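You operate a simulated robot arm through the tools that you are given. There is no shell and no other tool. Be economical: measure what you need, move in short steps, check, and stop when the job is done.

The job below is to be done with a simulated robot arm. You get a single attempt, and the scene is never put back.

JOB
Put the board patch labelled "F-26" from the patch rack on top of the white hawk. Take the wide mesh roll on the top of the tool box and put it away on the lower shelf of the boarded wall. Put the grey sponge on the sill under the orange handle window. Take the grey sack from the window sill and leave it on the silver hop-up deck. Turn the black flow dial to 0 L/min. Put the small white cup labelled "J-21" from the top of the sample bench on the teal panel and the small white cup marked "J-27" on the top of the fixings bench. Open the bottom bench drawer. Do these in any order.

The check looks at the end state, three seconds after you hand in, the way a careful person would. Anything else that was tipped, shoved, dropped, spilled or broken makes it a failure.

ROBOT AND FRAMES
A 7-joint arm with a two-finger parallel gripper on a trunk, on a base that drives. Base frame: it is fixed to the floor where the robot stands at the start and does not move with it; the origin is under the middle of the robot, x ahead of it, y to its left, z up. Readings come in mm, degrees, newtons and seconds.
Its first joint turns from -166.0 to 166.0 degrees. Places, roughly: black flow dial [1700, -6700, 1100]; board patch [500, -250, 750]; bottom bench drawer [3000, 900, 100]; grey sack [500, -11250, 1250]; grey sponge (10x7x5 cm) [-1700, -8300, 500]; lower shelf of the boarded wall (20x111 cm) [460, 20, 300]; sill under the orange handle window (58x24 cm) [-740, -11220, 1100]; silver hop-up deck [1900, -9100, 500]; small white cup [1000, -2250, 750]; teal panel (22x16x2 cm) [1200, -1800, 800]; top of the fixings bench [1100, -100, 800]; white hawk (20x20x13 cm) [400, -1500, 800]; wide mesh roll (10x10x9 cm) [-300, -8500, 800]. Payload 1.57 kg.
The tool frame sits at the grasp point between the pads (the TCP): z along the fingers, y along the line on which they close. The tips reach 30 mm beyond it. The gripper opens to 110 mm. The fingers are 24 mm wide and 12 mm thick; the gripper's body (48 by 112 mm) begins 78 mm behind the TCP.
Orientation is that of the tool frame in the base frame, as [roll, pitch, yaw] about the fixed x, y, z axes, in that order (R = Rz(yaw) Ry(pitch) Rx(roll)). With the fingers straight down and closing along the base's y, the tool's x points along the base's -x, its y along +y and its z along -z.

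CONTROLS
- The arm moves only by the tool arm_command. Its argument "increments" is a list of rows, each a list of 7 numbers: the turn, a rotation vector about the tool's x, y, z in degrees, then the shift along the tool's x, y, z in mm, then the finger opening in mm, from 0 to 110. In form: [[rx, ry, rz, x, y, z, hand], ...]. A call has 1 to 20 rows; each row is the pose to reach, as a shift and turn from the pose commanded when the call began, along the tool's axes at that moment. Rows are played at 5 a second. More than 50 mm and 8.6 degrees between two rows, or a gripper value outside its range, and nothing of the call is played. A pose out of reach is approached as far as the arm can. The call stops where the force on the tool passes 40 N (or 10 N more than at its start, if that is more) or the arm is blocked; 0.2 s more then pass. The fingers move at their own pace (about 45 mm/s each) and stop on an object; they squeeze with about 27 N. The grip force told is the motor's: it shows also when the fingers shut on nothing. Time passes only in rows, and 0.2 s behind the last, so rows that repeat a pose let the fingers close. The reply holds the time, the measured pose of the TCP, the force on the tool along the base axes, the opening and the grip force, in the units named above and with some noise, with the torque about the TCP (base axes, N m) and any sound that the robot's microphone picked up.
- Cameras (640 x 400 px; columns grow to the right, rows downward): "scene" is now at [2.8, 137.3, 1493]; the picture's right is [-0.26, -0.97, 0.00], its down [-0.84, 0.23, -0.48] and it looks along [0.47, -0.13, -0.88] (base axes); focal length 265 px, centre (320, 200). "wrist" rides on the gripper at [70, 16, -141] in the tool frame; the picture's right is [-0.23, 0.97, 0.00], its down [-0.86, -0.20, -0.48] and it looks along [-0.47, -0.11, 0.88] (tool axes); focal length 222 px, centre (320, 200). There is no depth. A picture from a camera that has moved, and an enlarged one, comes with that camera's place and axes in the base frame and with its lens.
- snapshot(camera): a new picture of that camera. No time passes.
- raise_lower(by): slides the trunk up (or, below 0, down) by that many mm; the arm and the scene camera ride with it, the base frame stays. It gives what a move gives, with no picture.
- roll_base(legs): drives the robot by 1 to 6 legs, each [ahead, turn to the left] in mm and degrees, along the robot's own axes; the way and the turn of a leg run together, so that a leg with both is an arc; at most 1500 mm and 180 degrees a leg. The arm and the cameras ride along, it lands a little off, and it stops where it bumps. It gives what a move gives.
- aim_head(pan, tilt): turns the head with the scene camera to pan (to the left, within 155 degrees either way) and tilt (down, from -29 to 69), counted from straight ahead of the robot. It gives what a move gives.
- zoom(camera, box): a new picture of the part [left, top, right, bottom] of that camera's present view, enlarged. No time passes.
- finish_job(): hands the job in; it is judged then, once.

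Work in short steps. Places have to be worked out from the pictures, the camera data and where the tool is seen: move nearer, look again, correct. Check each grasp and each placing, and mend what went wrong. You have 207 turns and 184 pictures in all, those below and enlarged ones among them. Open the gripper and draw the arm clear of the work before you hand the job in, unless the task says otherwise.

The tools are called as a command line: name --pt "numbers of a row" for each row, then --argument value for the rest, lists and objects as JSON in quotes. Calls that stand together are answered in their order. arm_command: Moves the arm, as the interface text tells. Its arguments: {"type":"object","properties":{"increments":{"type":"array","items":{"type":"array","items":{"type":"number"}}}},"required":["increments"]} The other tools are called the same way: raise_lower (by) slides the trunk up or down; roll_base (legs) drives the base; aim_head (pan, tilt) turns the head that bears the scene camera; snapshot (camera) takes a picture; zoom (camera, box) takes an enlarged picture of a part of a camera's view; finish_job () hands the job in.

At the start:

```text
clock: 0.0
tcp_pos: [328.5, -241.9, 915.1]
orientation: [180.0, -0.1, -180.0]
wrist_force: [-0.1, 1.0, 0.0]
moment: [0.01, 0.0, 0.02]
opening: 109.9
grip_force: 0.1
trunk travel left (down, up): [-450.0, 140.0]
robot x, y, heading: [-3.6, -4.9, 0.3]
head pan, tilt: [-15.2, 61.0]
```

scene: 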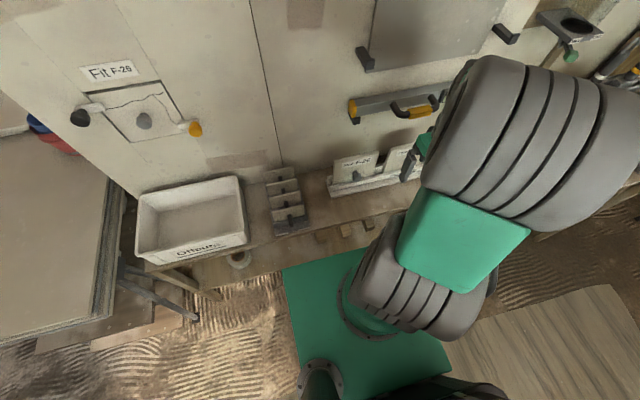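
wrist: 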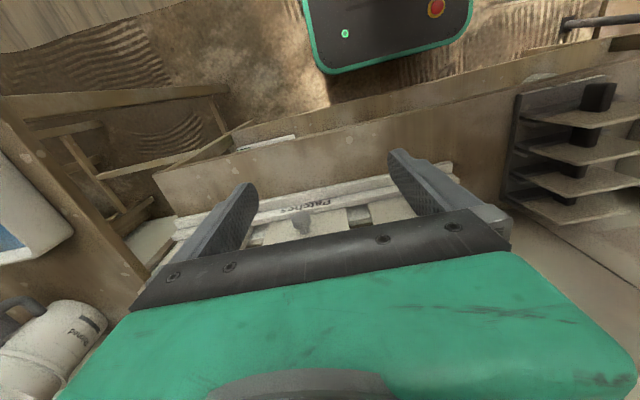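

The rack with patches is ahead; I look at it enlarged to read the labels.

zoom --camera "scene" --box '[240, 120, 440, 245]'

zoom --camera "wrist" --box '[160, 140, 480, 340]'

```text
3.20 times, centred on (340, 182) of scene
camera zoom: at [2.8, 137.3, 1493.0], right [-0.26, -0.97, 0.0], down [-0.84, 0.23, -0.48], along [0.47, -0.13, -0.88], focal length 847 px, centre (256, 256)
```

zoom: 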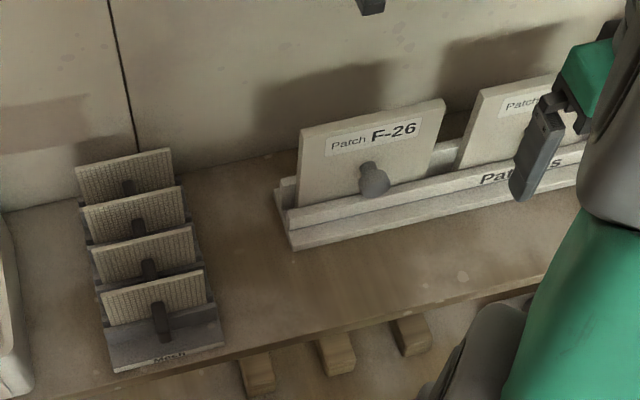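

```text
2.00 times, centred on (320, 240) of wrist
camera zoom: at [258.7, -225.9, 1057.8], right [0.23, 0.97, 0.0], down [0.86, -0.2, 0.48], along [0.47, -0.11, -0.88], focal length 444 px, centre (320, 120)
```

zoom: 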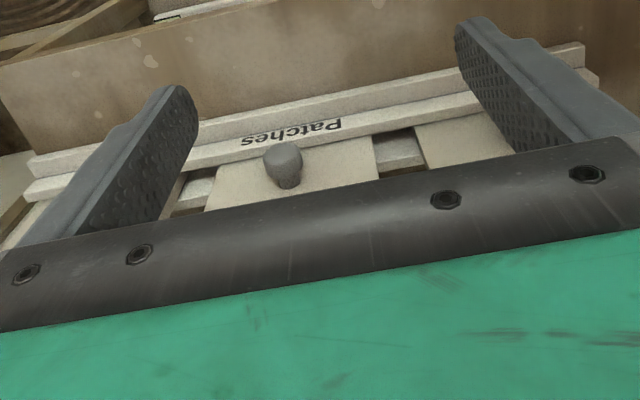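

F-26 is the left patch (knob around [425,-100,800]). I survey the surroundings with the head for driving.

aim_head --pan -70 --tilt 25

snapshot --camera "scene"

aim_head --pan -120 --tilt 25

snapshot --camera "scene"

aim_head --pan 20 --tilt 35

snapshot --camera "scene"

```text
clock: 1.2
tcp_pos: [327.5, -243.0, 914.4]
orientation: [179.9, 0.0, 180.0]
wrist_force: [0.0, 0.2, -1.3]
moment: [0.02, -0.02, 0.01]
opening: 110.1
grip_force: 0.1
trunk travel left (down, up): [-450.0, 140.0]
robot x, y, heading: [1.7, -2.8, -0.2]
head pan, tilt: [-70.0, 25.0]
```

```text
179 pictures are left
camera scene: at [-28.7, 67.9, 1544.2], right [-0.94, -0.34, 0.0], down [-0.14, 0.4, -0.91], along [0.31, -0.85, -0.42], focal length 265 px, centre (320, 200)
```

scene: 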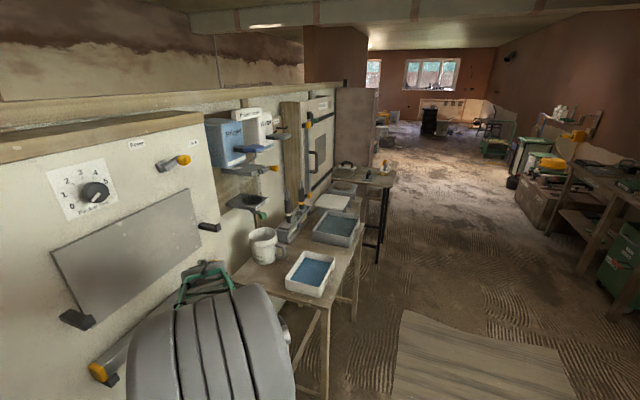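

```text
clock: 2.4
tcp_pos: [328.1, -243.3, 915.9]
orientation: [-179.9, 0.0, 180.0]
wrist_force: [-0.7, 0.1, -0.4]
moment: [0.01, 0.03, -0.02]
opening: 109.9
grip_force: 0.1
trunk travel left (down, up): [-450.0, 140.0]
robot x, y, heading: [0.2, 0.7, 0.1]
head pan, tilt: [-120.0, 25.0]
```

```text
178 pictures are left
camera scene: at [-106.3, 74.6, 1544.3], right [-0.87, 0.5, 0.0], down [0.21, 0.37, -0.91], along [-0.45, -0.79, -0.42], focal length 265 px, centre (320, 200)
```

scene: 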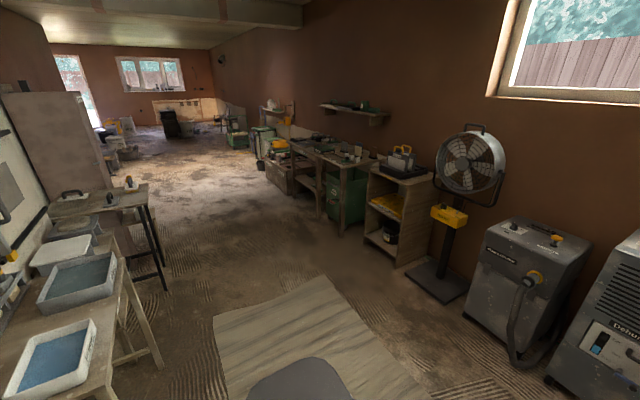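

```text
clock: 4.7
tcp_pos: [327.2, -241.8, 916.2]
orientation: [-179.9, 0.0, -180.0]
wrist_force: [-1.0, 0.4, 0.0]
moment: [0.0, 0.01, 0.03]
opening: 110.1
grip_force: 0.1
trunk travel left (down, up): [-450.0, 140.0]
robot x, y, heading: [-3.5, 1.3, 0.0]
head pan, tilt: [20.0, 35.0]
```

```text
177 pictures are left
camera scene: at [22.4, 184.5, 1528.5], right [0.34, -0.94, 0.0], down [-0.54, -0.2, -0.82], along [0.77, 0.28, -0.57], focal length 265 px, centre (320, 200)
```

scene: 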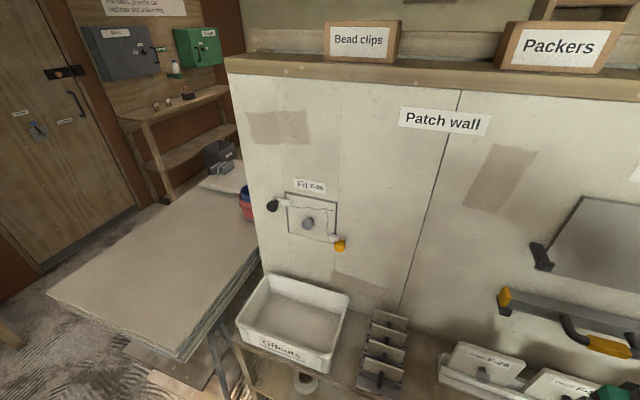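

I back off 200 mm to make room for a forward-pointing tool, then turn the tool to face the rack.

roll_base --legs '[[-200, 0]]'

arm_command --pt "0 -8.2 0 -12 13 5 110" --pt "0 -16.4 0 -24 26 10 110" --pt "0 -24.6 0 -36 39 15 110" --pt "0 -32.8 0 -48 52 20 110" --pt "0 -41 0 -60 65 25 110" --pt "0 -49.2 0 -72 78 30 110" --pt "0 -57.4 0 -84 91 35 110" --pt "0 -65.6 0 -96 104 40 110" --pt "0 -73.8 0 -108 117 45 110" --pt "0 -82 0 -120 130 50 110" --pt "0 -90 0 -132 143 55 60"

snapshot --camera "wrist"

aim_head --pan -15 --tilt 50

snapshot --camera "scene"

```text
clock: 6.3
tcp_pos: [124.7, -243.1, 914.2]
orientation: [180.0, 0.0, 180.0]
wrist_force: [-1.0, 0.3, 0.8]
moment: [0.02, 0.01, 0.01]
opening: 110.1
grip_force: 0.0
trunk travel left (down, up): [-450.0, 140.0]
robot x, y, heading: [-203.2, 1.0, -0.0]
head pan, tilt: [20.0, 35.0]
```

```text
clock: 8.7
tcp_pos: [284.0, -109.5, 883.2]
orientation: [-140.9, 89.0, -141.0]
wrist_force: [-0.2, -0.7, -1.0]
moment: [0.04, -0.05, 0.06]
opening: 76.0
grip_force: 0.3
out of reach, approached as far as the arm can: row 11
trunk travel left (down, up): [-450.0, 140.0]
robot x, y, heading: [-203.6, -0.7, 0.2]
head pan, tilt: [20.0, 35.0]
```

```text
176 pictures are left
camera wrist: at [142.5, -93.1, 815.5], right [0.01, 0.98, 0.22], down [-0.47, -0.19, 0.86], along [0.88, -0.11, 0.46], focal length 222 px, centre (320, 200)
```

wrist: 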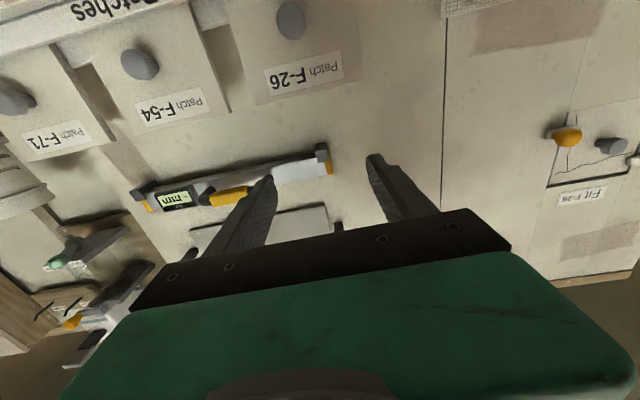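

```text
clock: 9.7
tcp_pos: [282.8, -108.3, 884.0]
orientation: [-135.8, 89.1, -135.8]
wrist_force: [-0.2, -0.2, -0.8]
moment: [0.01, 0.03, -0.01]
opening: 60.1
grip_force: 0.1
trunk travel left (down, up): [-450.0, 140.0]
robot x, y, heading: [-202.1, 3.2, -0.0]
head pan, tilt: [-15.0, 50.0]
```

```text
175 pictures are left
camera scene: at [-189.1, 134.6, 1506.8], right [-0.26, -0.97, 0.0], down [-0.74, 0.2, -0.64], along [0.62, -0.17, -0.77], focal length 265 px, centre (320, 200)
```

scene: 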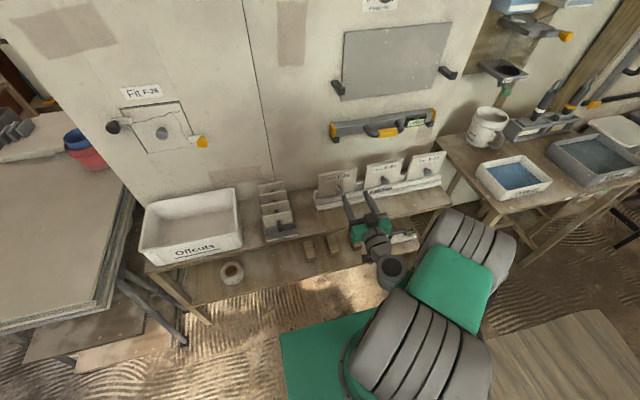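

Triangulation puts the F-26 knob at about [455,-115,750]. I lower the trunk to that height and approach to look.

raise_lower --by -132

arm_command --pt "0 0 0 0 -3 40 70" --pt "0 0 0 0 -6 80 70" --pt "0 0 0 0 -6 90 70"

snapshot --camera "wrist"

snapshot --camera "scene"

```text
clock: 11.3
tcp_pos: [282.7, -108.5, 753.0]
orientation: [-137.0, 89.1, -137.1]
wrist_force: [0.2, -0.3, -0.3]
moment: [-0.01, -0.03, -0.02]
opening: 60.1
grip_force: 0.1
trunk travel left (down, up): [-318.0, 272.0]
robot x, y, heading: [-207.1, -3.2, 0.2]
head pan, tilt: [-15.0, 50.0]
```

```text
clock: 12.1
tcp_pos: [370.8, -111.9, 744.1]
orientation: [176.1, 88.8, 176.0]
wrist_force: [-0.8, 0.1, 0.7]
moment: [0.02, -0.01, -0.01]
opening: 70.2
grip_force: 0.0
trunk travel left (down, up): [-318.0, 272.0]
robot x, y, heading: [-203.6, 2.6, 0.1]
head pan, tilt: [-15.0, 50.0]
```

```text
174 pictures are left
camera wrist: at [228.5, -94.0, 680.1], right [0.01, 0.97, 0.23], down [-0.46, -0.2, 0.86], along [0.89, -0.11, 0.45], focal length 222 px, centre (320, 200)
```

wrist: 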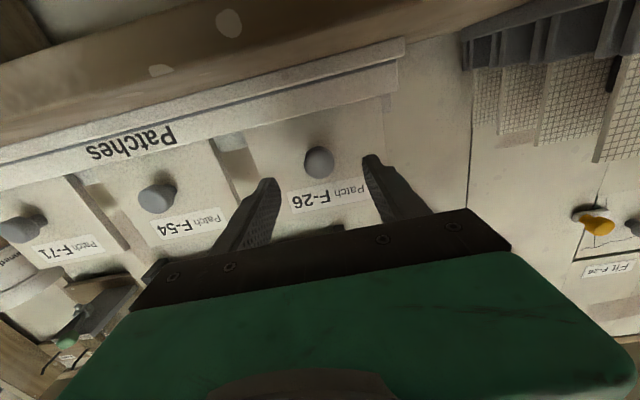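

```text
173 pictures are left
camera scene: at [-189.1, 134.5, 1374.8], right [-0.26, -0.97, 0.0], down [-0.74, 0.2, -0.64], along [0.62, -0.17, -0.77], focal length 265 px, centre (320, 200)
```

scene: 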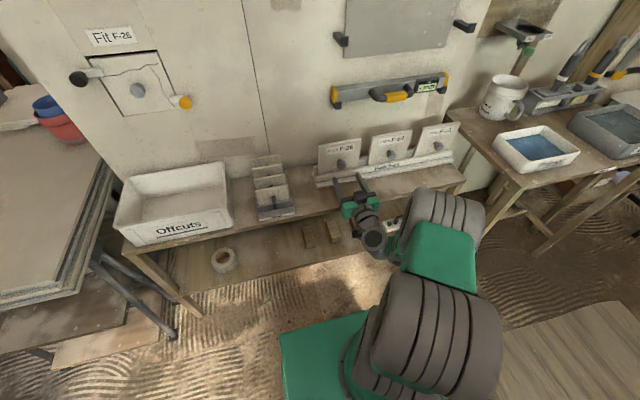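

Knob lies straight ahead at y≈-112, z≈749. I advance with open fingers and check.

arm_command --pt "0 0 0 -5 0 25 60" --pt "0 0 0 -5 0 45 60" --pt "0 0 0 -5 0 58 60" --pt "0 0 0 -5 0 58 60"

snapshot --camera "wrist"

zoom --camera "scene" --box '[290, 110, 450, 210]'

```text
clock: 13.1
tcp_pos: [428.4, -111.5, 751.0]
orientation: [-179.5, 88.9, -179.6]
wrist_force: [0.8, 0.3, -0.1]
moment: [-0.02, 0.01, 0.0]
opening: 60.0
grip_force: 0.1
trunk travel left (down, up): [-318.0, 272.0]
robot x, y, heading: [-203.0, -4.3, -0.0]
head pan, tilt: [-15.0, 50.0]
```

```text
172 pictures are left
camera wrist: at [286.8, -94.5, 684.5], right [0.01, 0.97, 0.23], down [-0.46, -0.2, 0.86], along [0.89, -0.11, 0.45], focal length 222 px, centre (320, 200)
```

wrist: 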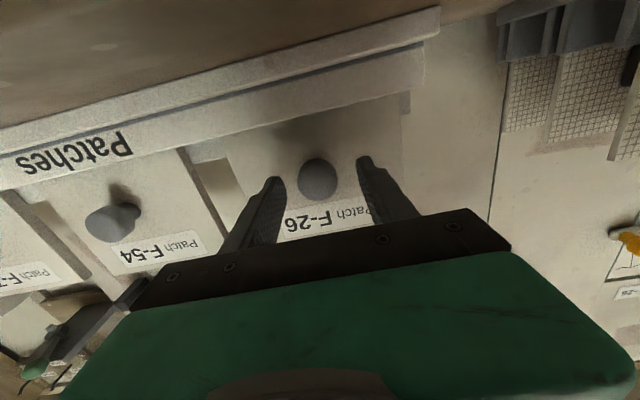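

```text
4.00 times, centred on (370, 160) of scene
camera zoom: at [-189.1, 134.5, 1374.8], right [-0.26, -0.97, 0.0], down [-0.74, 0.2, -0.64], along [0.62, -0.17, -0.77], focal length 1059 px, centre (120, 360)
```

zoom: 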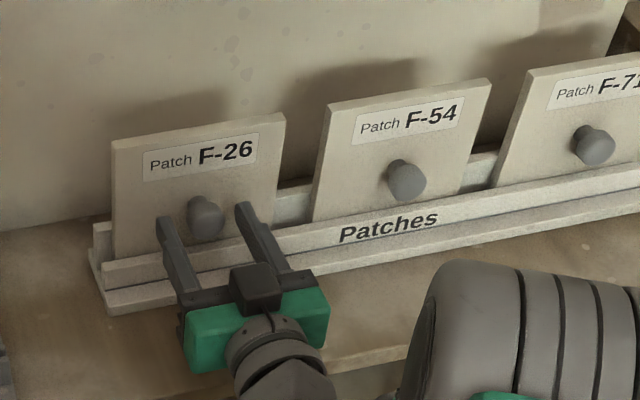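

Aligned. I advance 14 mm and close on the knob.

arm_command --pt "0 0 0 0 -1 7 60" --pt "0 0 0 0 -1 14 60" --pt "0 0 0 0 -1 14 30" --pt "0 0 0 0 -1 14 0" --pt "0 0 0 0 -1 14 0" --pt "0 0 0 0 -1 14 0"

snapshot --camera "wrist"

```text
clock: 14.5
tcp_pos: [443.1, -112.1, 751.6]
orientation: [-179.9, 88.9, -179.8]
wrist_force: [0.3, -0.4, 0.9]
moment: [-0.01, -0.09, 0.0]
opening: 31.1
grip_force: 26.9
trunk travel left (down, up): [-318.0, 272.0]
robot x, y, heading: [-201.0, 1.0, 0.1]
head pan, tilt: [-15.0, 50.0]
```

```text
170 pictures are left
camera wrist: at [300.5, -95.2, 684.5], right [0.0, 0.97, 0.23], down [-0.46, -0.2, 0.86], along [0.89, -0.11, 0.45], focal length 222 px, centre (320, 200)
```

wrist: 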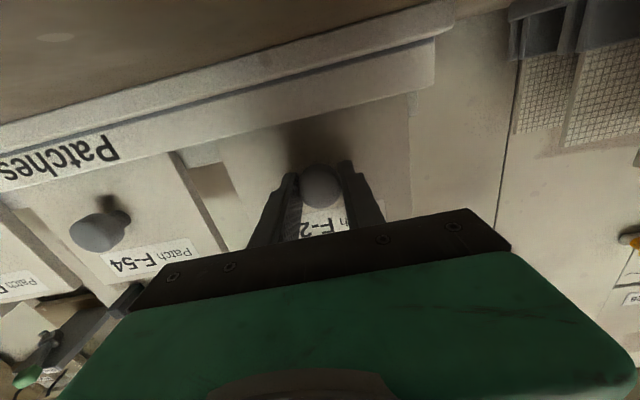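

Grip is firm (31 mm knob). I lift straight up.

arm_command --pt "0 0 0 -20 0 0 0" --pt "0 0 0 -40 0 0 0" --pt "0 0 0 -60 0 0 0" --pt "0 0 0 -80 0 0 0"

snapshot --camera "scene"

```text
clock: 15.5
tcp_pos: [444.4, -112.3, 829.3]
orientation: [178.0, 88.7, 178.1]
wrist_force: [0.6, -0.6, -3.2]
moment: [-0.02, 0.09, -0.02]
opening: 31.5
grip_force: 27.2
trunk travel left (down, up): [-318.0, 272.0]
robot x, y, heading: [-200.3, -2.6, 0.1]
head pan, tilt: [-15.0, 50.0]
```

```text
169 pictures are left
camera scene: at [-188.8, 134.5, 1374.7], right [-0.26, -0.97, 0.0], down [-0.74, 0.2, -0.64], along [0.62, -0.17, -0.77], focal length 265 px, centre (320, 200)
```

scene: 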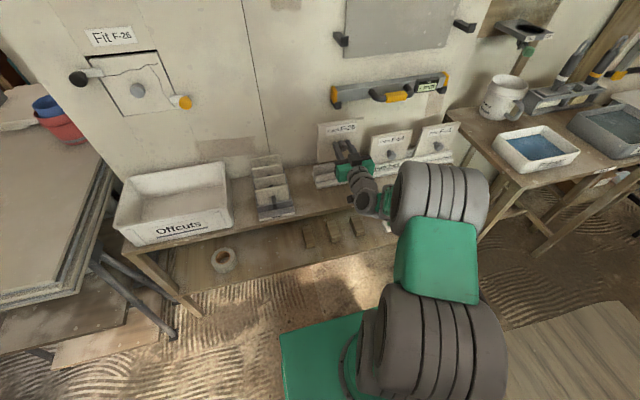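

Patch is free. I raise the trunk, back away, retract the arm and turn toward -y, then look ahead.

raise_lower --by 120

roll_base --legs '[[-350, 0], [0, -90]]'

aim_head --pan 20 --tilt 20

snapshot --camera "scene"

```text
clock: 17.0
tcp_pos: [444.3, -112.8, 949.7]
orientation: [179.7, 88.9, 179.8]
wrist_force: [-0.4, -0.3, -2.8]
moment: [-0.01, 0.1, 0.02]
opening: 31.5
grip_force: 26.5
trunk travel left (down, up): [-438.0, 152.0]
robot x, y, heading: [-205.6, 2.0, -0.0]
head pan, tilt: [-15.0, 50.0]
```

```text
clock: 23.1
tcp_pos: [-674.4, -645.1, 950.6]
orientation: [-179.8, 88.9, 89.4]
wrist_force: [0.9, 0.5, 0.0]
moment: [-0.02, 0.06, -0.02]
opening: 0.1
grip_force: 21.3
trunk travel left (down, up): [-438.0, 152.0]
robot x, y, heading: [-551.0, -2.0, -90.7]
head pan, tilt: [-15.0, 50.0]
```

```text
clock: 24.1
tcp_pos: [-674.5, -646.3, 950.1]
orientation: [-179.7, 88.9, 89.6]
wrist_force: [0.4, 0.7, -0.4]
moment: [-0.01, -0.02, -0.04]
opening: 0.2
grip_force: 21.7
trunk travel left (down, up): [-438.0, 152.0]
robot x, y, heading: [-554.2, -1.1, -91.1]
head pan, tilt: [20.0, 20.0]
```

```text
168 pictures are left
camera scene: at [-366.6, -30.7, 1540.3], right [-0.94, -0.33, 0.0], down [-0.11, 0.32, -0.94], along [0.31, -0.89, -0.34], focal length 265 px, centre (320, 200)
```

scene: 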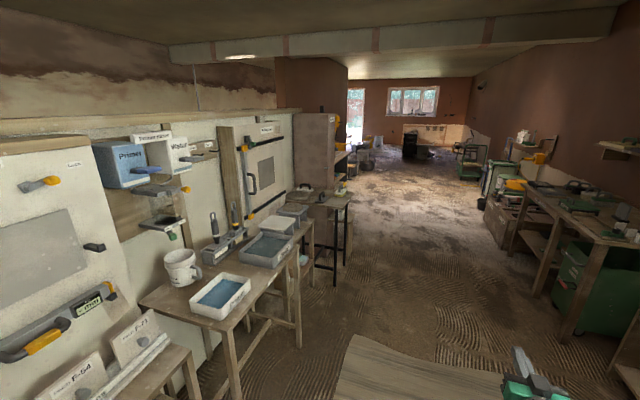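

The opening reads 0: the patch slipped out during the drive. I look for where it fell.

aim_head --pan 50 --tilt 55

snapshot --camera "scene"

aim_head --pan -10 --tilt 60

snapshot --camera "scene"

```text
clock: 25.1
tcp_pos: [-673.7, -646.1, 949.6]
orientation: [-179.8, 88.9, 89.4]
wrist_force: [-0.2, -0.1, -0.3]
moment: [-0.02, -0.02, 0.02]
opening: 0.0
grip_force: 21.2
trunk travel left (down, up): [-438.0, 152.0]
robot x, y, heading: [-553.3, -3.5, -90.7]
head pan, tilt: [50.0, 55.0]
```

```text
167 pictures are left
camera scene: at [-342.6, 10.1, 1488.3], right [-0.65, -0.76, 0.0], down [-0.62, 0.54, -0.57], along [0.43, -0.38, -0.82], focal length 265 px, centre (320, 200)
```

scene: 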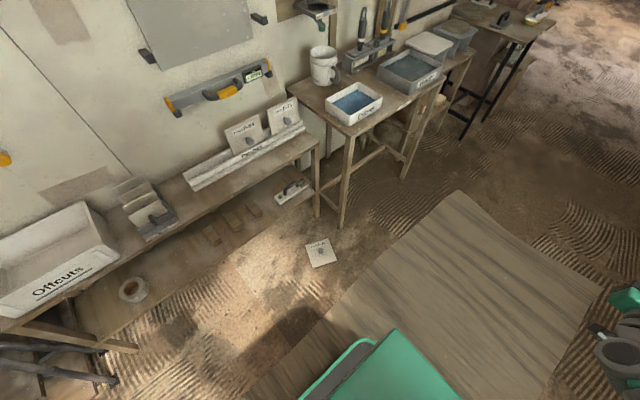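

```text
clock: 26.4
tcp_pos: [-673.3, -646.3, 950.7]
orientation: [-179.8, 88.9, 89.3]
wrist_force: [0.4, 0.3, -0.4]
moment: [0.02, 0.03, 0.01]
opening: 0.1
grip_force: 20.8
trunk travel left (down, up): [-438.0, 152.0]
robot x, y, heading: [-550.4, 3.0, -90.9]
head pan, tilt: [-10.0, 60.0]
```

```text
166 pictures are left
camera scene: at [-409.6, -8.3, 1482.2], right [-0.98, 0.19, 0.0], down [0.16, 0.85, -0.5], along [-0.09, -0.49, -0.87], focal length 265 px, centre (320, 200)
```

scene: 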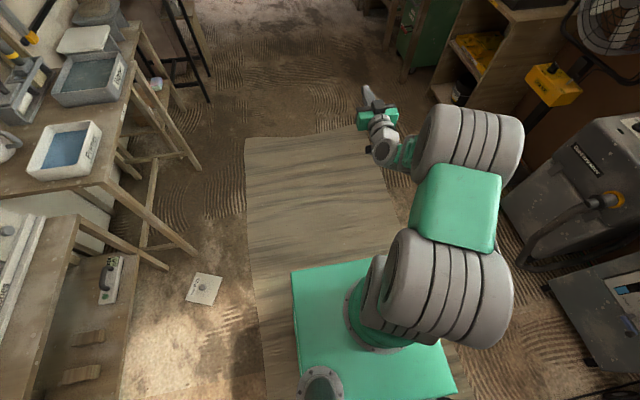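

The patch lies flat on the floor, knob up, at about [147,-421]. I turn the tool down first and then drive so it is 480 mm ahead.

arm_command --pt "0 8.2 0 0 11 -15 60" --pt "0 16.4 0 0 22 -30 70" --pt "0 24.6 0 0 33 -45 70" --pt "0 32.8 0 0 44 -60 70" --pt "0 41 0 0 55 -75 70" --pt "0 49.2 0 0 66 -90 70" --pt "0 57.4 0 0 77 -105 70" --pt "0 65.6 0 0 88 -120 70" --pt "0 73.8 0 0 99 -135 70" --pt "0 82 0 0 110 -150 70" --pt "0 89.5 0 0 120 -165 70"

roll_base --legs '[[0, 59.8], [336, 0]]'

raise_lower --by -430

aim_head --pan 0 --tilt 60

snapshot --camera "scene"

snapshot --camera "wrist"

```text
clock: 28.8
tcp_pos: [-551.2, -484.3, 954.1]
orientation: [180.0, -0.7, 89.2]
wrist_force: [0.1, 0.0, 0.9]
moment: [-0.02, 0.01, -0.02]
opening: 70.2
grip_force: 0.0
trunk travel left (down, up): [-438.0, 152.0]
robot x, y, heading: [-556.0, -2.1, -91.1]
head pan, tilt: [-10.0, 60.0]
```

```text
clock: 33.7
tcp_pos: [155.0, -413.0, 953.6]
orientation: [180.0, -0.6, 149.2]
wrist_force: [0.5, 0.7, -0.1]
moment: [-0.04, 0.0, 0.01]
opening: 69.8
grip_force: 0.1
trunk travel left (down, up): [-438.0, 152.0]
robot x, y, heading: [-263.4, -173.8, -30.7]
head pan, tilt: [-10.0, 60.0]
```

```text
refused: -430 is not a number from -400 to 400
```

```text
clock: 34.4
tcp_pos: [155.2, -413.8, 953.6]
orientation: [179.9, -0.7, 149.1]
wrist_force: [1.4, 0.1, -1.2]
moment: [0.03, 0.01, -0.04]
opening: 70.0
grip_force: 0.0
trunk travel left (down, up): [-438.0, 152.0]
robot x, y, heading: [-264.0, -174.3, -30.8]
head pan, tilt: [0.0, 60.0]
```

```text
165 pictures are left
camera scene: at [-179.5, -42.7, 1482.2], right [-0.51, -0.86, 0.0], down [-0.74, 0.44, -0.5], along [0.43, -0.26, -0.87], focal length 265 px, centre (320, 200)
```

scene: 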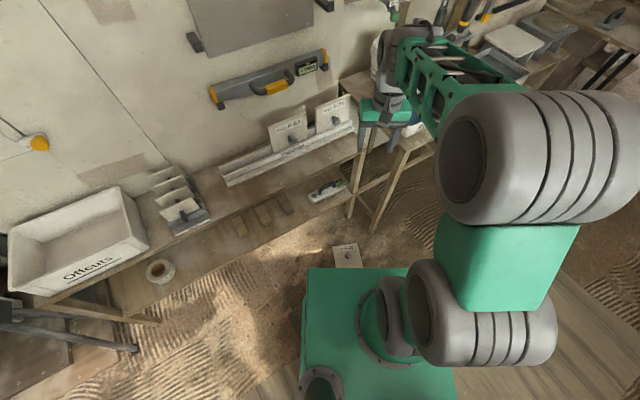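

```text
164 pictures are left
camera wrist: at [104.7, -363.2, 1096.7], right [0.69, 0.72, 0.0], down [0.64, -0.61, 0.47], along [0.34, -0.33, -0.88], focal length 222 px, centre (320, 200)
```

wrist: 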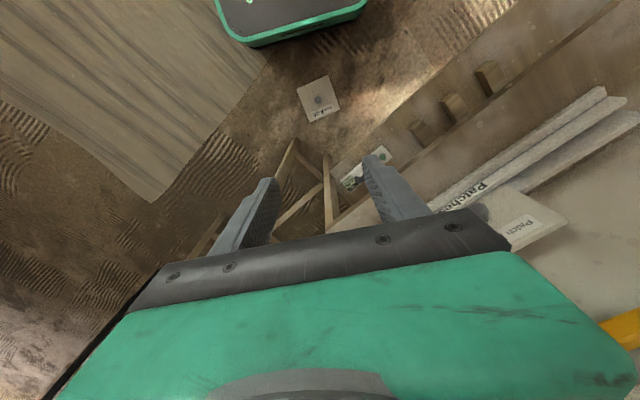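

Patch knob sits nearly beneath the TCP (≈[153,-418]). I lower the trunk.

raise_lower --by -400

snapshot --camera "wrist"

snapshot --camera "scene"

```text
clock: 38.2
tcp_pos: [153.3, -413.4, 554.4]
orientation: [-179.9, -0.7, 149.1]
wrist_force: [-0.6, 0.3, 0.4]
moment: [0.02, 0.0, 0.0]
opening: 70.2
grip_force: 0.1
trunk travel left (down, up): [-38.0, 552.0]
robot x, y, heading: [-262.5, -167.0, -30.9]
head pan, tilt: [0.0, 60.0]
```

```text
163 pictures are left
camera wrist: at [104.7, -363.2, 696.7], right [0.69, 0.72, 0.0], down [0.64, -0.61, 0.47], along [0.34, -0.33, -0.88], focal length 222 px, centre (320, 200)
```

wrist: 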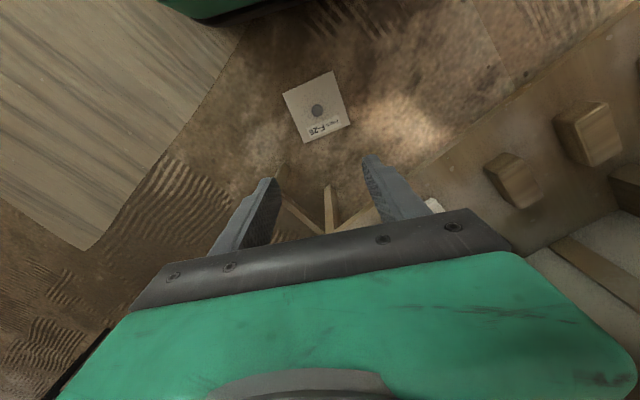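

```text
162 pictures are left
camera scene: at [-179.5, -42.7, 1082.2], right [-0.51, -0.86, 0.0], down [-0.74, 0.44, -0.5], along [0.43, -0.26, -0.87], focal length 265 px, centre (320, 200)
```

scene: 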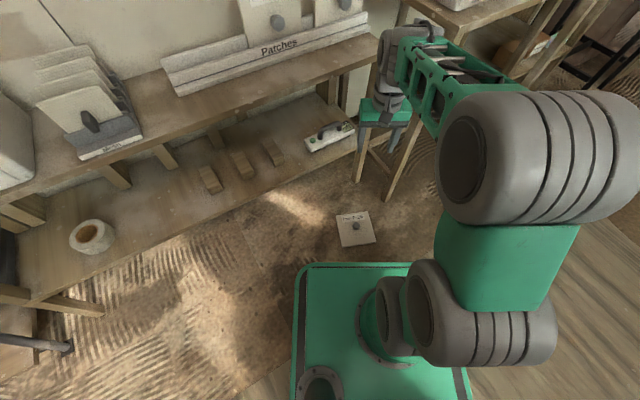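

I descend in steps over the knob and re-check.

arm_command --pt "0 0 0 -1 -3 45 70" --pt "0 0 0 -2 -6 90 70" --pt "0 0 0 -3 -6.5 135 70" --pt "0 0 0 -3 -6.5 180 70" --pt "0 0 0 -3 -6.5 225 70" --pt "0 0 0 -3 -6.5 270 70" --pt "0 0 0 -3 -6.5 315 70" --pt "0 0 0 -3 -6.5 360 70" --pt "0 0 0 -3 -6.5 400 70"

snapshot --camera "wrist"

snapshot --camera "scene"

```text
clock: 40.2
tcp_pos: [150.5, -418.4, 154.0]
orientation: [180.0, -0.5, 149.0]
wrist_force: [1.1, 0.0, 0.5]
moment: [0.03, 0.0, -0.02]
opening: 70.0
grip_force: 0.2
trunk travel left (down, up): [-38.0, 552.0]
robot x, y, heading: [-263.1, -171.2, -30.8]
head pan, tilt: [0.0, 60.0]
```

```text
161 pictures are left
camera wrist: at [101.1, -369.1, 296.6], right [0.69, 0.72, 0.0], down [0.64, -0.61, 0.47], along [0.34, -0.33, -0.88], focal length 222 px, centre (320, 200)
```

wrist: 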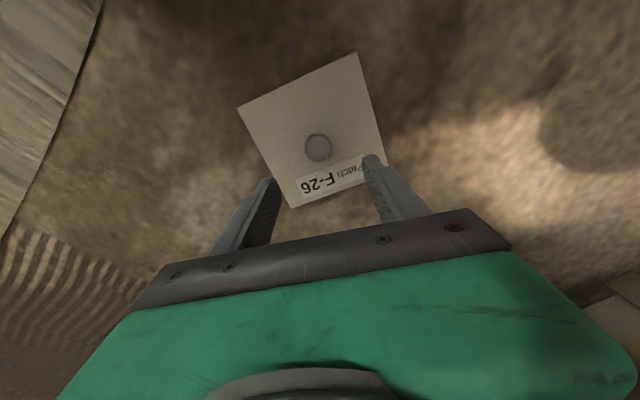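

```text
160 pictures are left
camera scene: at [-179.7, -42.6, 1082.3], right [-0.51, -0.86, 0.0], down [-0.74, 0.44, -0.5], along [0.43, -0.26, -0.87], focal length 265 px, centre (320, 200)
```

scene: 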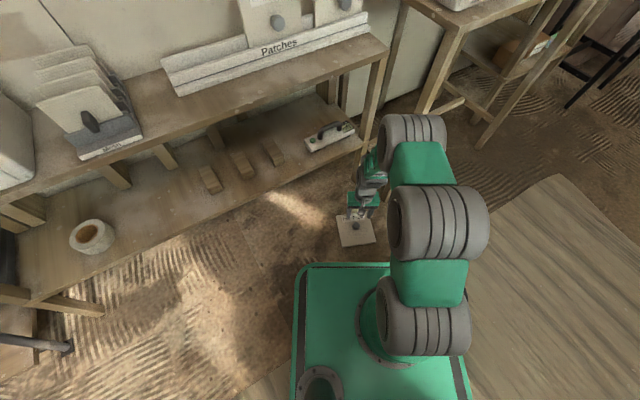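

Knob at ≈[150,-421]. I finish the descent to z≈46 and close.

arm_command --pt "0 0 0 -1 -2 45 70" --pt "0 0 0 -1 -2 80 70" --pt "0 0 0 -1 -2 100 70" --pt "0 0 0 -1 -2 108 70" --pt "0 0 0 -1 -2 108 30" --pt "0 0 0 -1 -2 108 0" --pt "0 0 0 -1 -2 108 0" --pt "0 0 0 -1 -2 108 0"

snapshot --camera "wrist"

```text
clock: 42.0
tcp_pos: [150.4, -419.7, 45.6]
orientation: [180.0, -0.6, 149.1]
wrist_force: [-0.2, -0.3, -0.1]
moment: [-0.05, -0.05, -0.02]
opening: 30.9
grip_force: 27.2
trunk travel left (down, up): [-38.0, 552.0]
robot x, y, heading: [-266.4, -172.5, -30.8]
head pan, tilt: [0.0, 60.0]
```

```text
159 pictures are left
camera wrist: at [99.5, -369.6, 188.5], right [0.69, 0.72, 0.0], down [0.64, -0.61, 0.47], along [0.34, -0.33, -0.88], focal length 222 px, centre (320, 200)
```

wrist: 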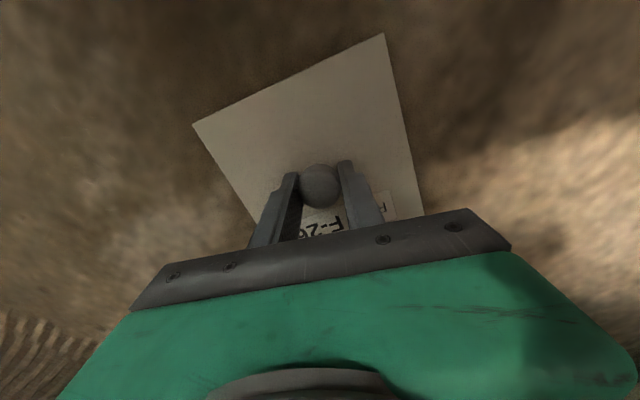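

Gripped; for more bite I reopen slightly, go 4 mm deeper and close again, then lift.

arm_command --pt "0 0 0 0 0 0 50" --pt "0 0 0 0 0 2 50" --pt "0 0 0 0 0 4 50" --pt "0 0 0 0 0 4 20" --pt "0 0 0 0 0 4 0" --pt "0 0 0 0 0 4 0" --pt "0 0 0 0 0 4 0" --pt "0 0 0 0 0 -20 0" --pt "0 0 0 0 0 -60 0" --pt "0 0 0 0 0 -105 0" --pt "0 0 0 0 0 -150 0" --pt "0 0 0 0 0 -195 0" --pt "0 0 0 0 0 -240 0" --pt "0 0 0 0 0 -285 0" --pt "0 0 0 0 0 -330 0" --pt "0 0 0 0 0 -375 0" --pt "0 0 0 0 0 -420 0" --pt "0 0 0 0 0 -465 0" --pt "0 0 0 0 0 -500 0"

raise_lower --by 400

snapshot --camera "wrist"

```text
clock: 46.0
tcp_pos: [154.4, -421.8, 545.7]
orientation: [-180.0, -0.6, 149.1]
wrist_force: [1.1, 0.8, -1.9]
moment: [0.03, 0.03, 0.04]
opening: 30.8
grip_force: 26.9
trunk travel left (down, up): [-38.0, 552.0]
robot x, y, heading: [-266.9, -173.6, -30.9]
head pan, tilt: [0.0, 60.0]
```

```text
clock: 49.9
tcp_pos: [152.9, -423.2, 945.1]
orientation: [-179.9, -0.6, 149.0]
wrist_force: [-0.3, 0.2, -2.0]
moment: [-0.02, -0.02, -0.02]
opening: 31.0
grip_force: 26.8
trunk travel left (down, up): [-438.0, 152.0]
robot x, y, heading: [-264.3, -169.8, -30.8]
head pan, tilt: [0.0, 60.0]
```

```text
158 pictures are left
camera wrist: at [103.8, -372.9, 1088.8], right [0.69, 0.72, 0.0], down [0.64, -0.61, 0.47], along [0.34, -0.33, -0.88], focal length 222 px, centre (320, 200)
```

wrist: 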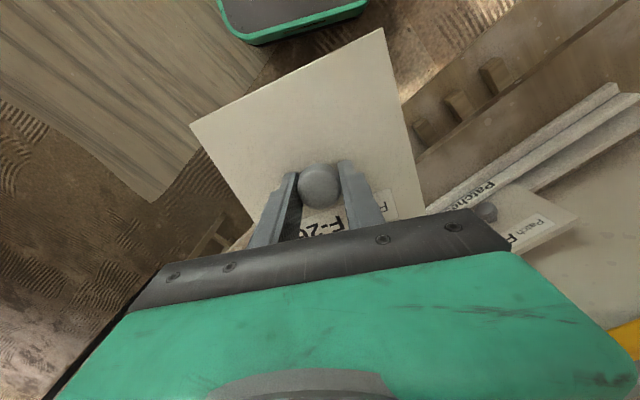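

Held well. I back off, turn and drive toward the hawk's bench in shorter legs, checking the grip.

roll_base --legs '[[-200, 0], [0, -59]]'

roll_base --legs '[[1100, 0]]'

aim_head --pan 55 --tilt 40

snapshot --camera "scene"

```text
clock: 54.0
tcp_pos: [-434.1, -556.6, 945.8]
orientation: [-179.9, -0.5, 90.4]
wrist_force: [-0.6, 0.2, -2.5]
moment: [-0.03, 0.01, 0.01]
opening: 31.1
grip_force: 26.9
trunk travel left (down, up): [-438.0, 152.0]
robot x, y, heading: [-435.3, -70.6, -89.7]
head pan, tilt: [0.0, 60.0]
```

```text
clock: 59.7
tcp_pos: [-432.1, -1660.8, 946.8]
orientation: [179.9, -0.6, 90.1]
wrist_force: [-0.5, 0.0, -2.1]
moment: [-0.01, 0.0, -0.03]
opening: 31.0
grip_force: 27.4
trunk travel left (down, up): [-438.0, 152.0]
robot x, y, heading: [-430.7, -1170.3, -89.8]
head pan, tilt: [0.0, 60.0]
```

```text
clock: 60.9
tcp_pos: [-433.7, -1658.9, 945.7]
orientation: [-179.9, -0.6, 90.0]
wrist_force: [0.7, 0.6, -2.5]
moment: [0.02, 0.0, -0.01]
opening: 31.1
grip_force: 26.8
trunk travel left (down, up): [-438.0, 152.0]
robot x, y, heading: [-430.9, -1176.6, -90.2]
head pan, tilt: [55.0, 40.0]
```

```text
157 pictures are left
camera scene: at [-208.0, -1161.6, 1508.9], right [-0.57, -0.82, 0.0], down [-0.53, 0.37, -0.77], along [0.63, -0.44, -0.64], focal length 265 px, centre (320, 200)
```

scene: 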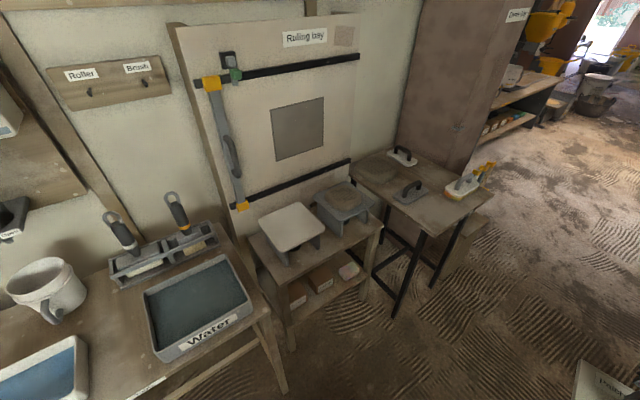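

The white hawk is at about [424,-1476]. I drive to face it.

roll_base --legs '[[303, 0], [0, 90]]'

aim_head --pan 0 --tilt 50

snapshot --camera "scene"

```text
clock: 66.8
tcp_pos: [55.5, -1469.0, 945.2]
orientation: [180.0, -0.6, -179.4]
wrist_force: [0.0, 0.4, -1.3]
moment: [0.01, 0.02, 0.01]
opening: 30.5
grip_force: 26.9
trunk travel left (down, up): [-438.0, 152.0]
robot x, y, heading: [-428.0, -1472.1, 0.6]
head pan, tilt: [55.0, 40.0]
```

```text
clock: 68.1
tcp_pos: [55.1, -1467.7, 945.0]
orientation: [-180.0, -0.6, -179.4]
wrist_force: [0.3, 0.1, -1.5]
moment: [0.02, 0.0, -0.02]
opening: 30.8
grip_force: 26.9
trunk travel left (down, up): [-438.0, 152.0]
robot x, y, heading: [-428.6, -1472.7, 0.9]
head pan, tilt: [0.0, 50.0]
```

```text
156 pictures are left
camera scene: at [-416.6, -1318.5, 1494.8], right [0.01, -1.0, 0.0], down [-0.77, -0.01, -0.64], along [0.64, 0.01, -0.77], focal length 265 px, centre (320, 200)
```

scene: 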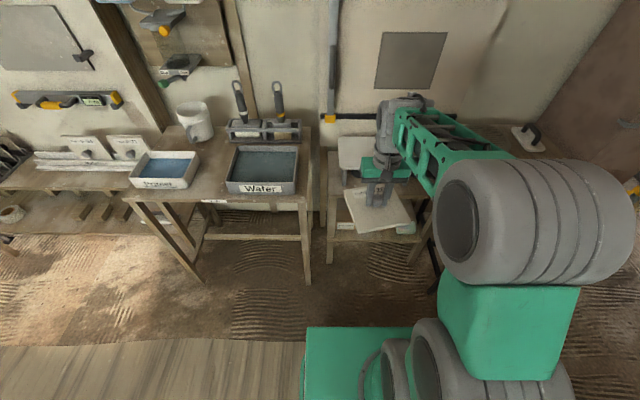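

Hawk top centre works out to about [438,-1485,785]. I drive 300 mm forward and look with the wrist camera.

roll_base --legs '[[300, 0]]'

snapshot --camera "wrist"

aim_head --pan -20 --tilt 60

snapshot --camera "scene"

```text
clock: 70.1
tcp_pos: [353.6, -1464.7, 944.9]
orientation: [180.0, -0.5, -179.4]
wrist_force: [0.1, 0.0, -2.3]
moment: [-0.01, -0.05, -0.06]
opening: 30.8
grip_force: 27.1
trunk travel left (down, up): [-438.0, 152.0]
robot x, y, heading: [-134.3, -1470.6, 0.7]
head pan, tilt: [0.0, 50.0]
```

```text
155 pictures are left
camera wrist: at [286.1, -1448.2, 1088.7], right [0.21, 0.98, 0.0], down [0.86, -0.19, 0.47], along [0.46, -0.1, -0.88], focal length 222 px, centre (320, 200)
```

wrist: 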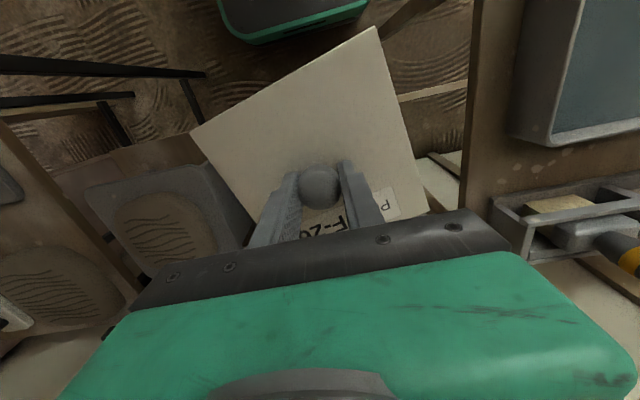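

```text
clock: 71.0
tcp_pos: [353.3, -1464.7, 945.6]
orientation: [-180.0, -0.7, -179.3]
wrist_force: [-0.1, -0.2, -2.8]
moment: [0.0, -0.03, -0.02]
opening: 30.6
grip_force: 26.9
trunk travel left (down, up): [-438.0, 152.0]
robot x, y, heading: [-132.9, -1468.0, 0.6]
head pan, tilt: [-20.0, 60.0]
```

```text
154 pictures are left
camera scene: at [-132.4, -1337.7, 1482.2], right [-0.33, -0.94, 0.0], down [-0.82, 0.28, -0.5], along [0.47, -0.16, -0.87], focal length 265 px, centre (320, 200)
```

scene: 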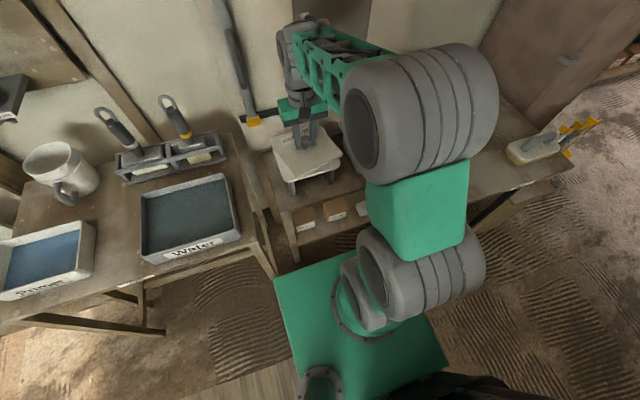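

Hawk centre refined to ≈[446,-1490]. I move over it and lower toward the top.

arm_command --pt "0 0 0 -35 -10 0 0" --pt "0 0 0 -70 -20 0 0" --pt "0 0 0 -93 -25 20 0" --pt "0 0 0 -93 -25 55 0" --pt "0 0 0 -93 -25 85 0" --pt "0 0 0 -93 -25 100 0"

snapshot --camera "wrist"

zoom --camera "scene" --box '[200, 60, 400, 185]'

```text
clock: 72.3
tcp_pos: [446.6, -1487.9, 844.3]
orientation: [-180.0, -0.6, -179.3]
wrist_force: [0.3, 0.8, -2.6]
moment: [0.0, -0.03, 0.02]
opening: 30.6
grip_force: 27.0
trunk travel left (down, up): [-438.0, 152.0]
robot x, y, heading: [-135.9, -1468.5, 0.7]
head pan, tilt: [-20.0, 60.0]
```

```text
153 pictures are left
camera wrist: at [379.0, -1472.2, 987.4], right [0.21, 0.98, 0.0], down [0.86, -0.19, 0.47], along [0.46, -0.1, -0.88], focal length 222 px, centre (320, 200)
```

wrist: 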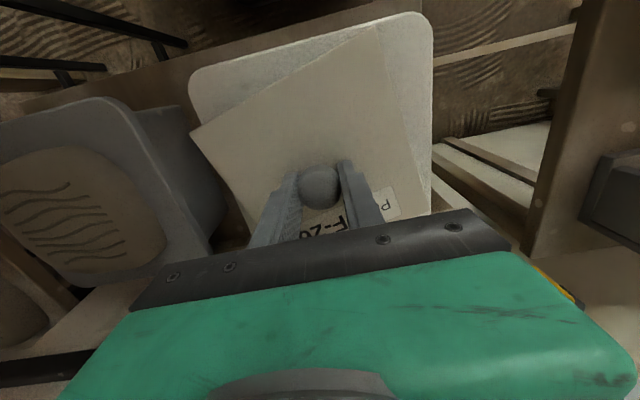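

```text
3.20 times, centred on (300, 122) of scene
camera zoom: at [-132.4, -1337.7, 1482.2], right [-0.33, -0.94, 0.0], down [-0.82, 0.29, -0.5], along [0.47, -0.16, -0.87], focal length 847 px, centre (384, 448)
```

zoom: 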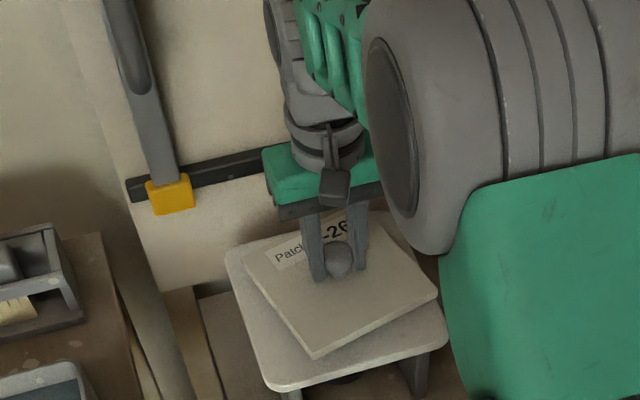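

Patch is well centred over the hawk. I lower gently until the force shows contact.

arm_command --pt "0 0 0 0 0 5 0" --pt "0 0 0 0 0 10 0" --pt "0 0 0 0 0 14 0"

zoom --camera "scene" --box '[200, 60, 400, 185]'

```text
clock: 73.2
tcp_pos: [445.8, -1488.5, 830.3]
orientation: [-180.0, -0.6, -179.3]
wrist_force: [0.2, -0.8, -2.0]
moment: [0.01, -0.02, 0.0]
opening: 30.9
grip_force: 26.8
trunk travel left (down, up): [-438.0, 152.0]
robot x, y, heading: [-131.8, -1472.2, 0.8]
head pan, tilt: [-20.0, 60.0]
```

```text
3.20 times, centred on (300, 122) of scene
camera zoom: at [-132.4, -1337.7, 1482.2], right [-0.33, -0.94, 0.0], down [-0.82, 0.29, -0.5], along [0.47, -0.16, -0.87], focal length 847 px, centre (384, 448)
```

zoom: 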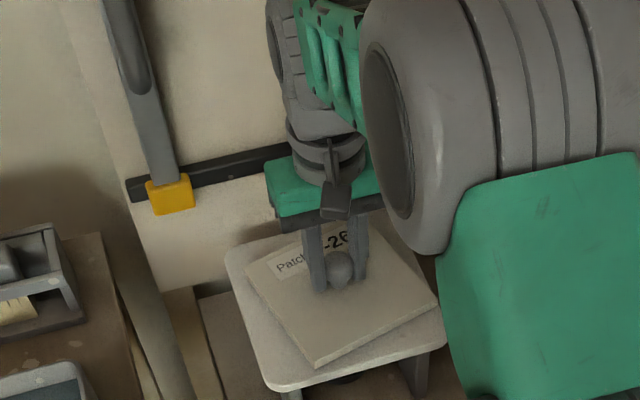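

Still no contact; I continue in 2 mm steps.

arm_command --pt "0 0 0 0 0 2 0" --pt "0 0 0 0 0 4 0" --pt "0 0 0 0 0 6 0"

arm_command --pt "0 0 0 0 0 2 0" --pt "0 0 0 0 0 4 0"

```text
clock: 74.0
tcp_pos: [446.4, -1489.2, 825.5]
orientation: [-180.0, -0.6, -179.3]
wrist_force: [-1.5, -0.4, 5.4]
moment: [0.04, -0.5, -0.12]
opening: 30.6
grip_force: 27.6
trunk travel left (down, up): [-438.0, 152.0]
robot x, y, heading: [-132.4, -1469.1, 0.8]
head pan, tilt: [-20.0, 60.0]
```

```text
clock: 74.5
tcp_pos: [445.9, -1487.7, 826.0]
orientation: [-180.0, -0.1, -179.2]
wrist_force: [-4.6, -0.5, 36.4]
moment: [0.08, 0.77, -0.21]
opening: 30.8
grip_force: 26.5
trunk travel left (down, up): [-438.0, 152.0]
robot x, y, heading: [-129.7, -1471.8, 0.8]
head pan, tilt: [-20.0, 60.0]
```

In contact. I back off the press slightly, open, and rise.

arm_command --pt "0 0 0 0 0 -3 0" --pt "0 0 0 0 0 -3 30" --pt "0 0 0 0 0 -3 60" --pt "0 0 0 0 0 -3 60" --pt "0 0 0 0 0 -40 60" --pt "0 0 0 0 0 -85 60" --pt "0 0 0 0 0 -130 60"

zoom --camera "scene" --box '[200, 60, 400, 185]'

aim_head --pan -50 --tilt 35

snapshot --camera "scene"

```text
clock: 76.2
tcp_pos: [446.0, -1488.3, 950.7]
orientation: [180.0, -0.8, -179.3]
wrist_force: [-0.9, 0.1, 0.5]
moment: [-0.01, 0.02, 0.0]
opening: 59.9
grip_force: 0.0
trunk travel left (down, up): [-438.0, 152.0]
robot x, y, heading: [-135.8, -1474.4, 0.6]
head pan, tilt: [-20.0, 60.0]
```

```text
3.20 times, centred on (300, 122) of scene
camera zoom: at [-132.6, -1337.8, 1482.1], right [-0.33, -0.94, 0.0], down [-0.82, 0.29, -0.5], along [0.47, -0.16, -0.87], focal length 847 px, centre (384, 448)
```

zoom: 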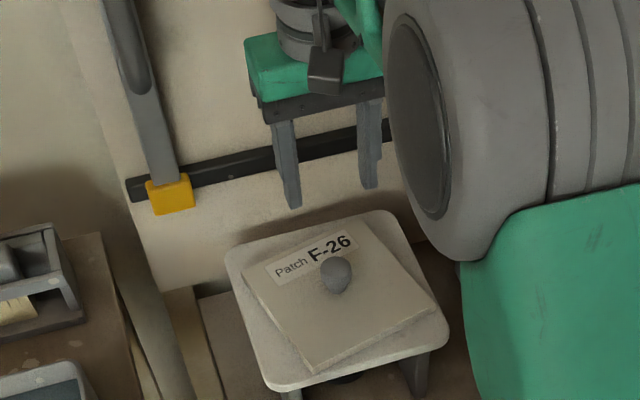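

```text
clock: 77.1
tcp_pos: [446.9, -1487.9, 950.0]
orientation: [-180.0, -0.6, -179.2]
wrist_force: [-0.3, -0.8, 0.7]
moment: [0.0, 0.01, -0.04]
opening: 60.0
grip_force: 0.0
trunk travel left (down, up): [-438.0, 152.0]
robot x, y, heading: [-132.8, -1470.3, 0.5]
head pan, tilt: [-50.0, 35.0]
```

```text
149 pictures are left
camera scene: at [-138.0, -1382.4, 1516.4], right [-0.76, -0.65, 0.0], down [-0.38, 0.43, -0.82], along [0.54, -0.62, -0.57], focal length 265 px, centre (320, 200)
```

scene: 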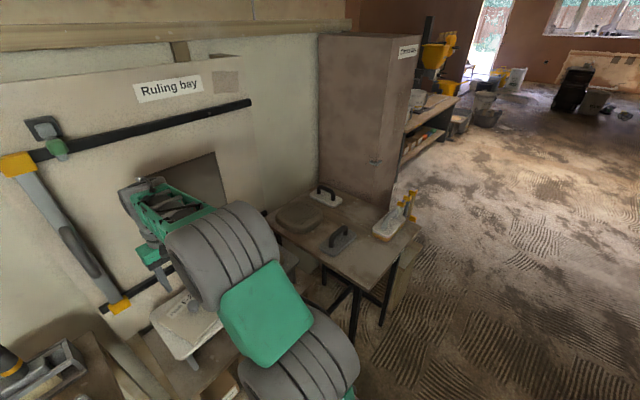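

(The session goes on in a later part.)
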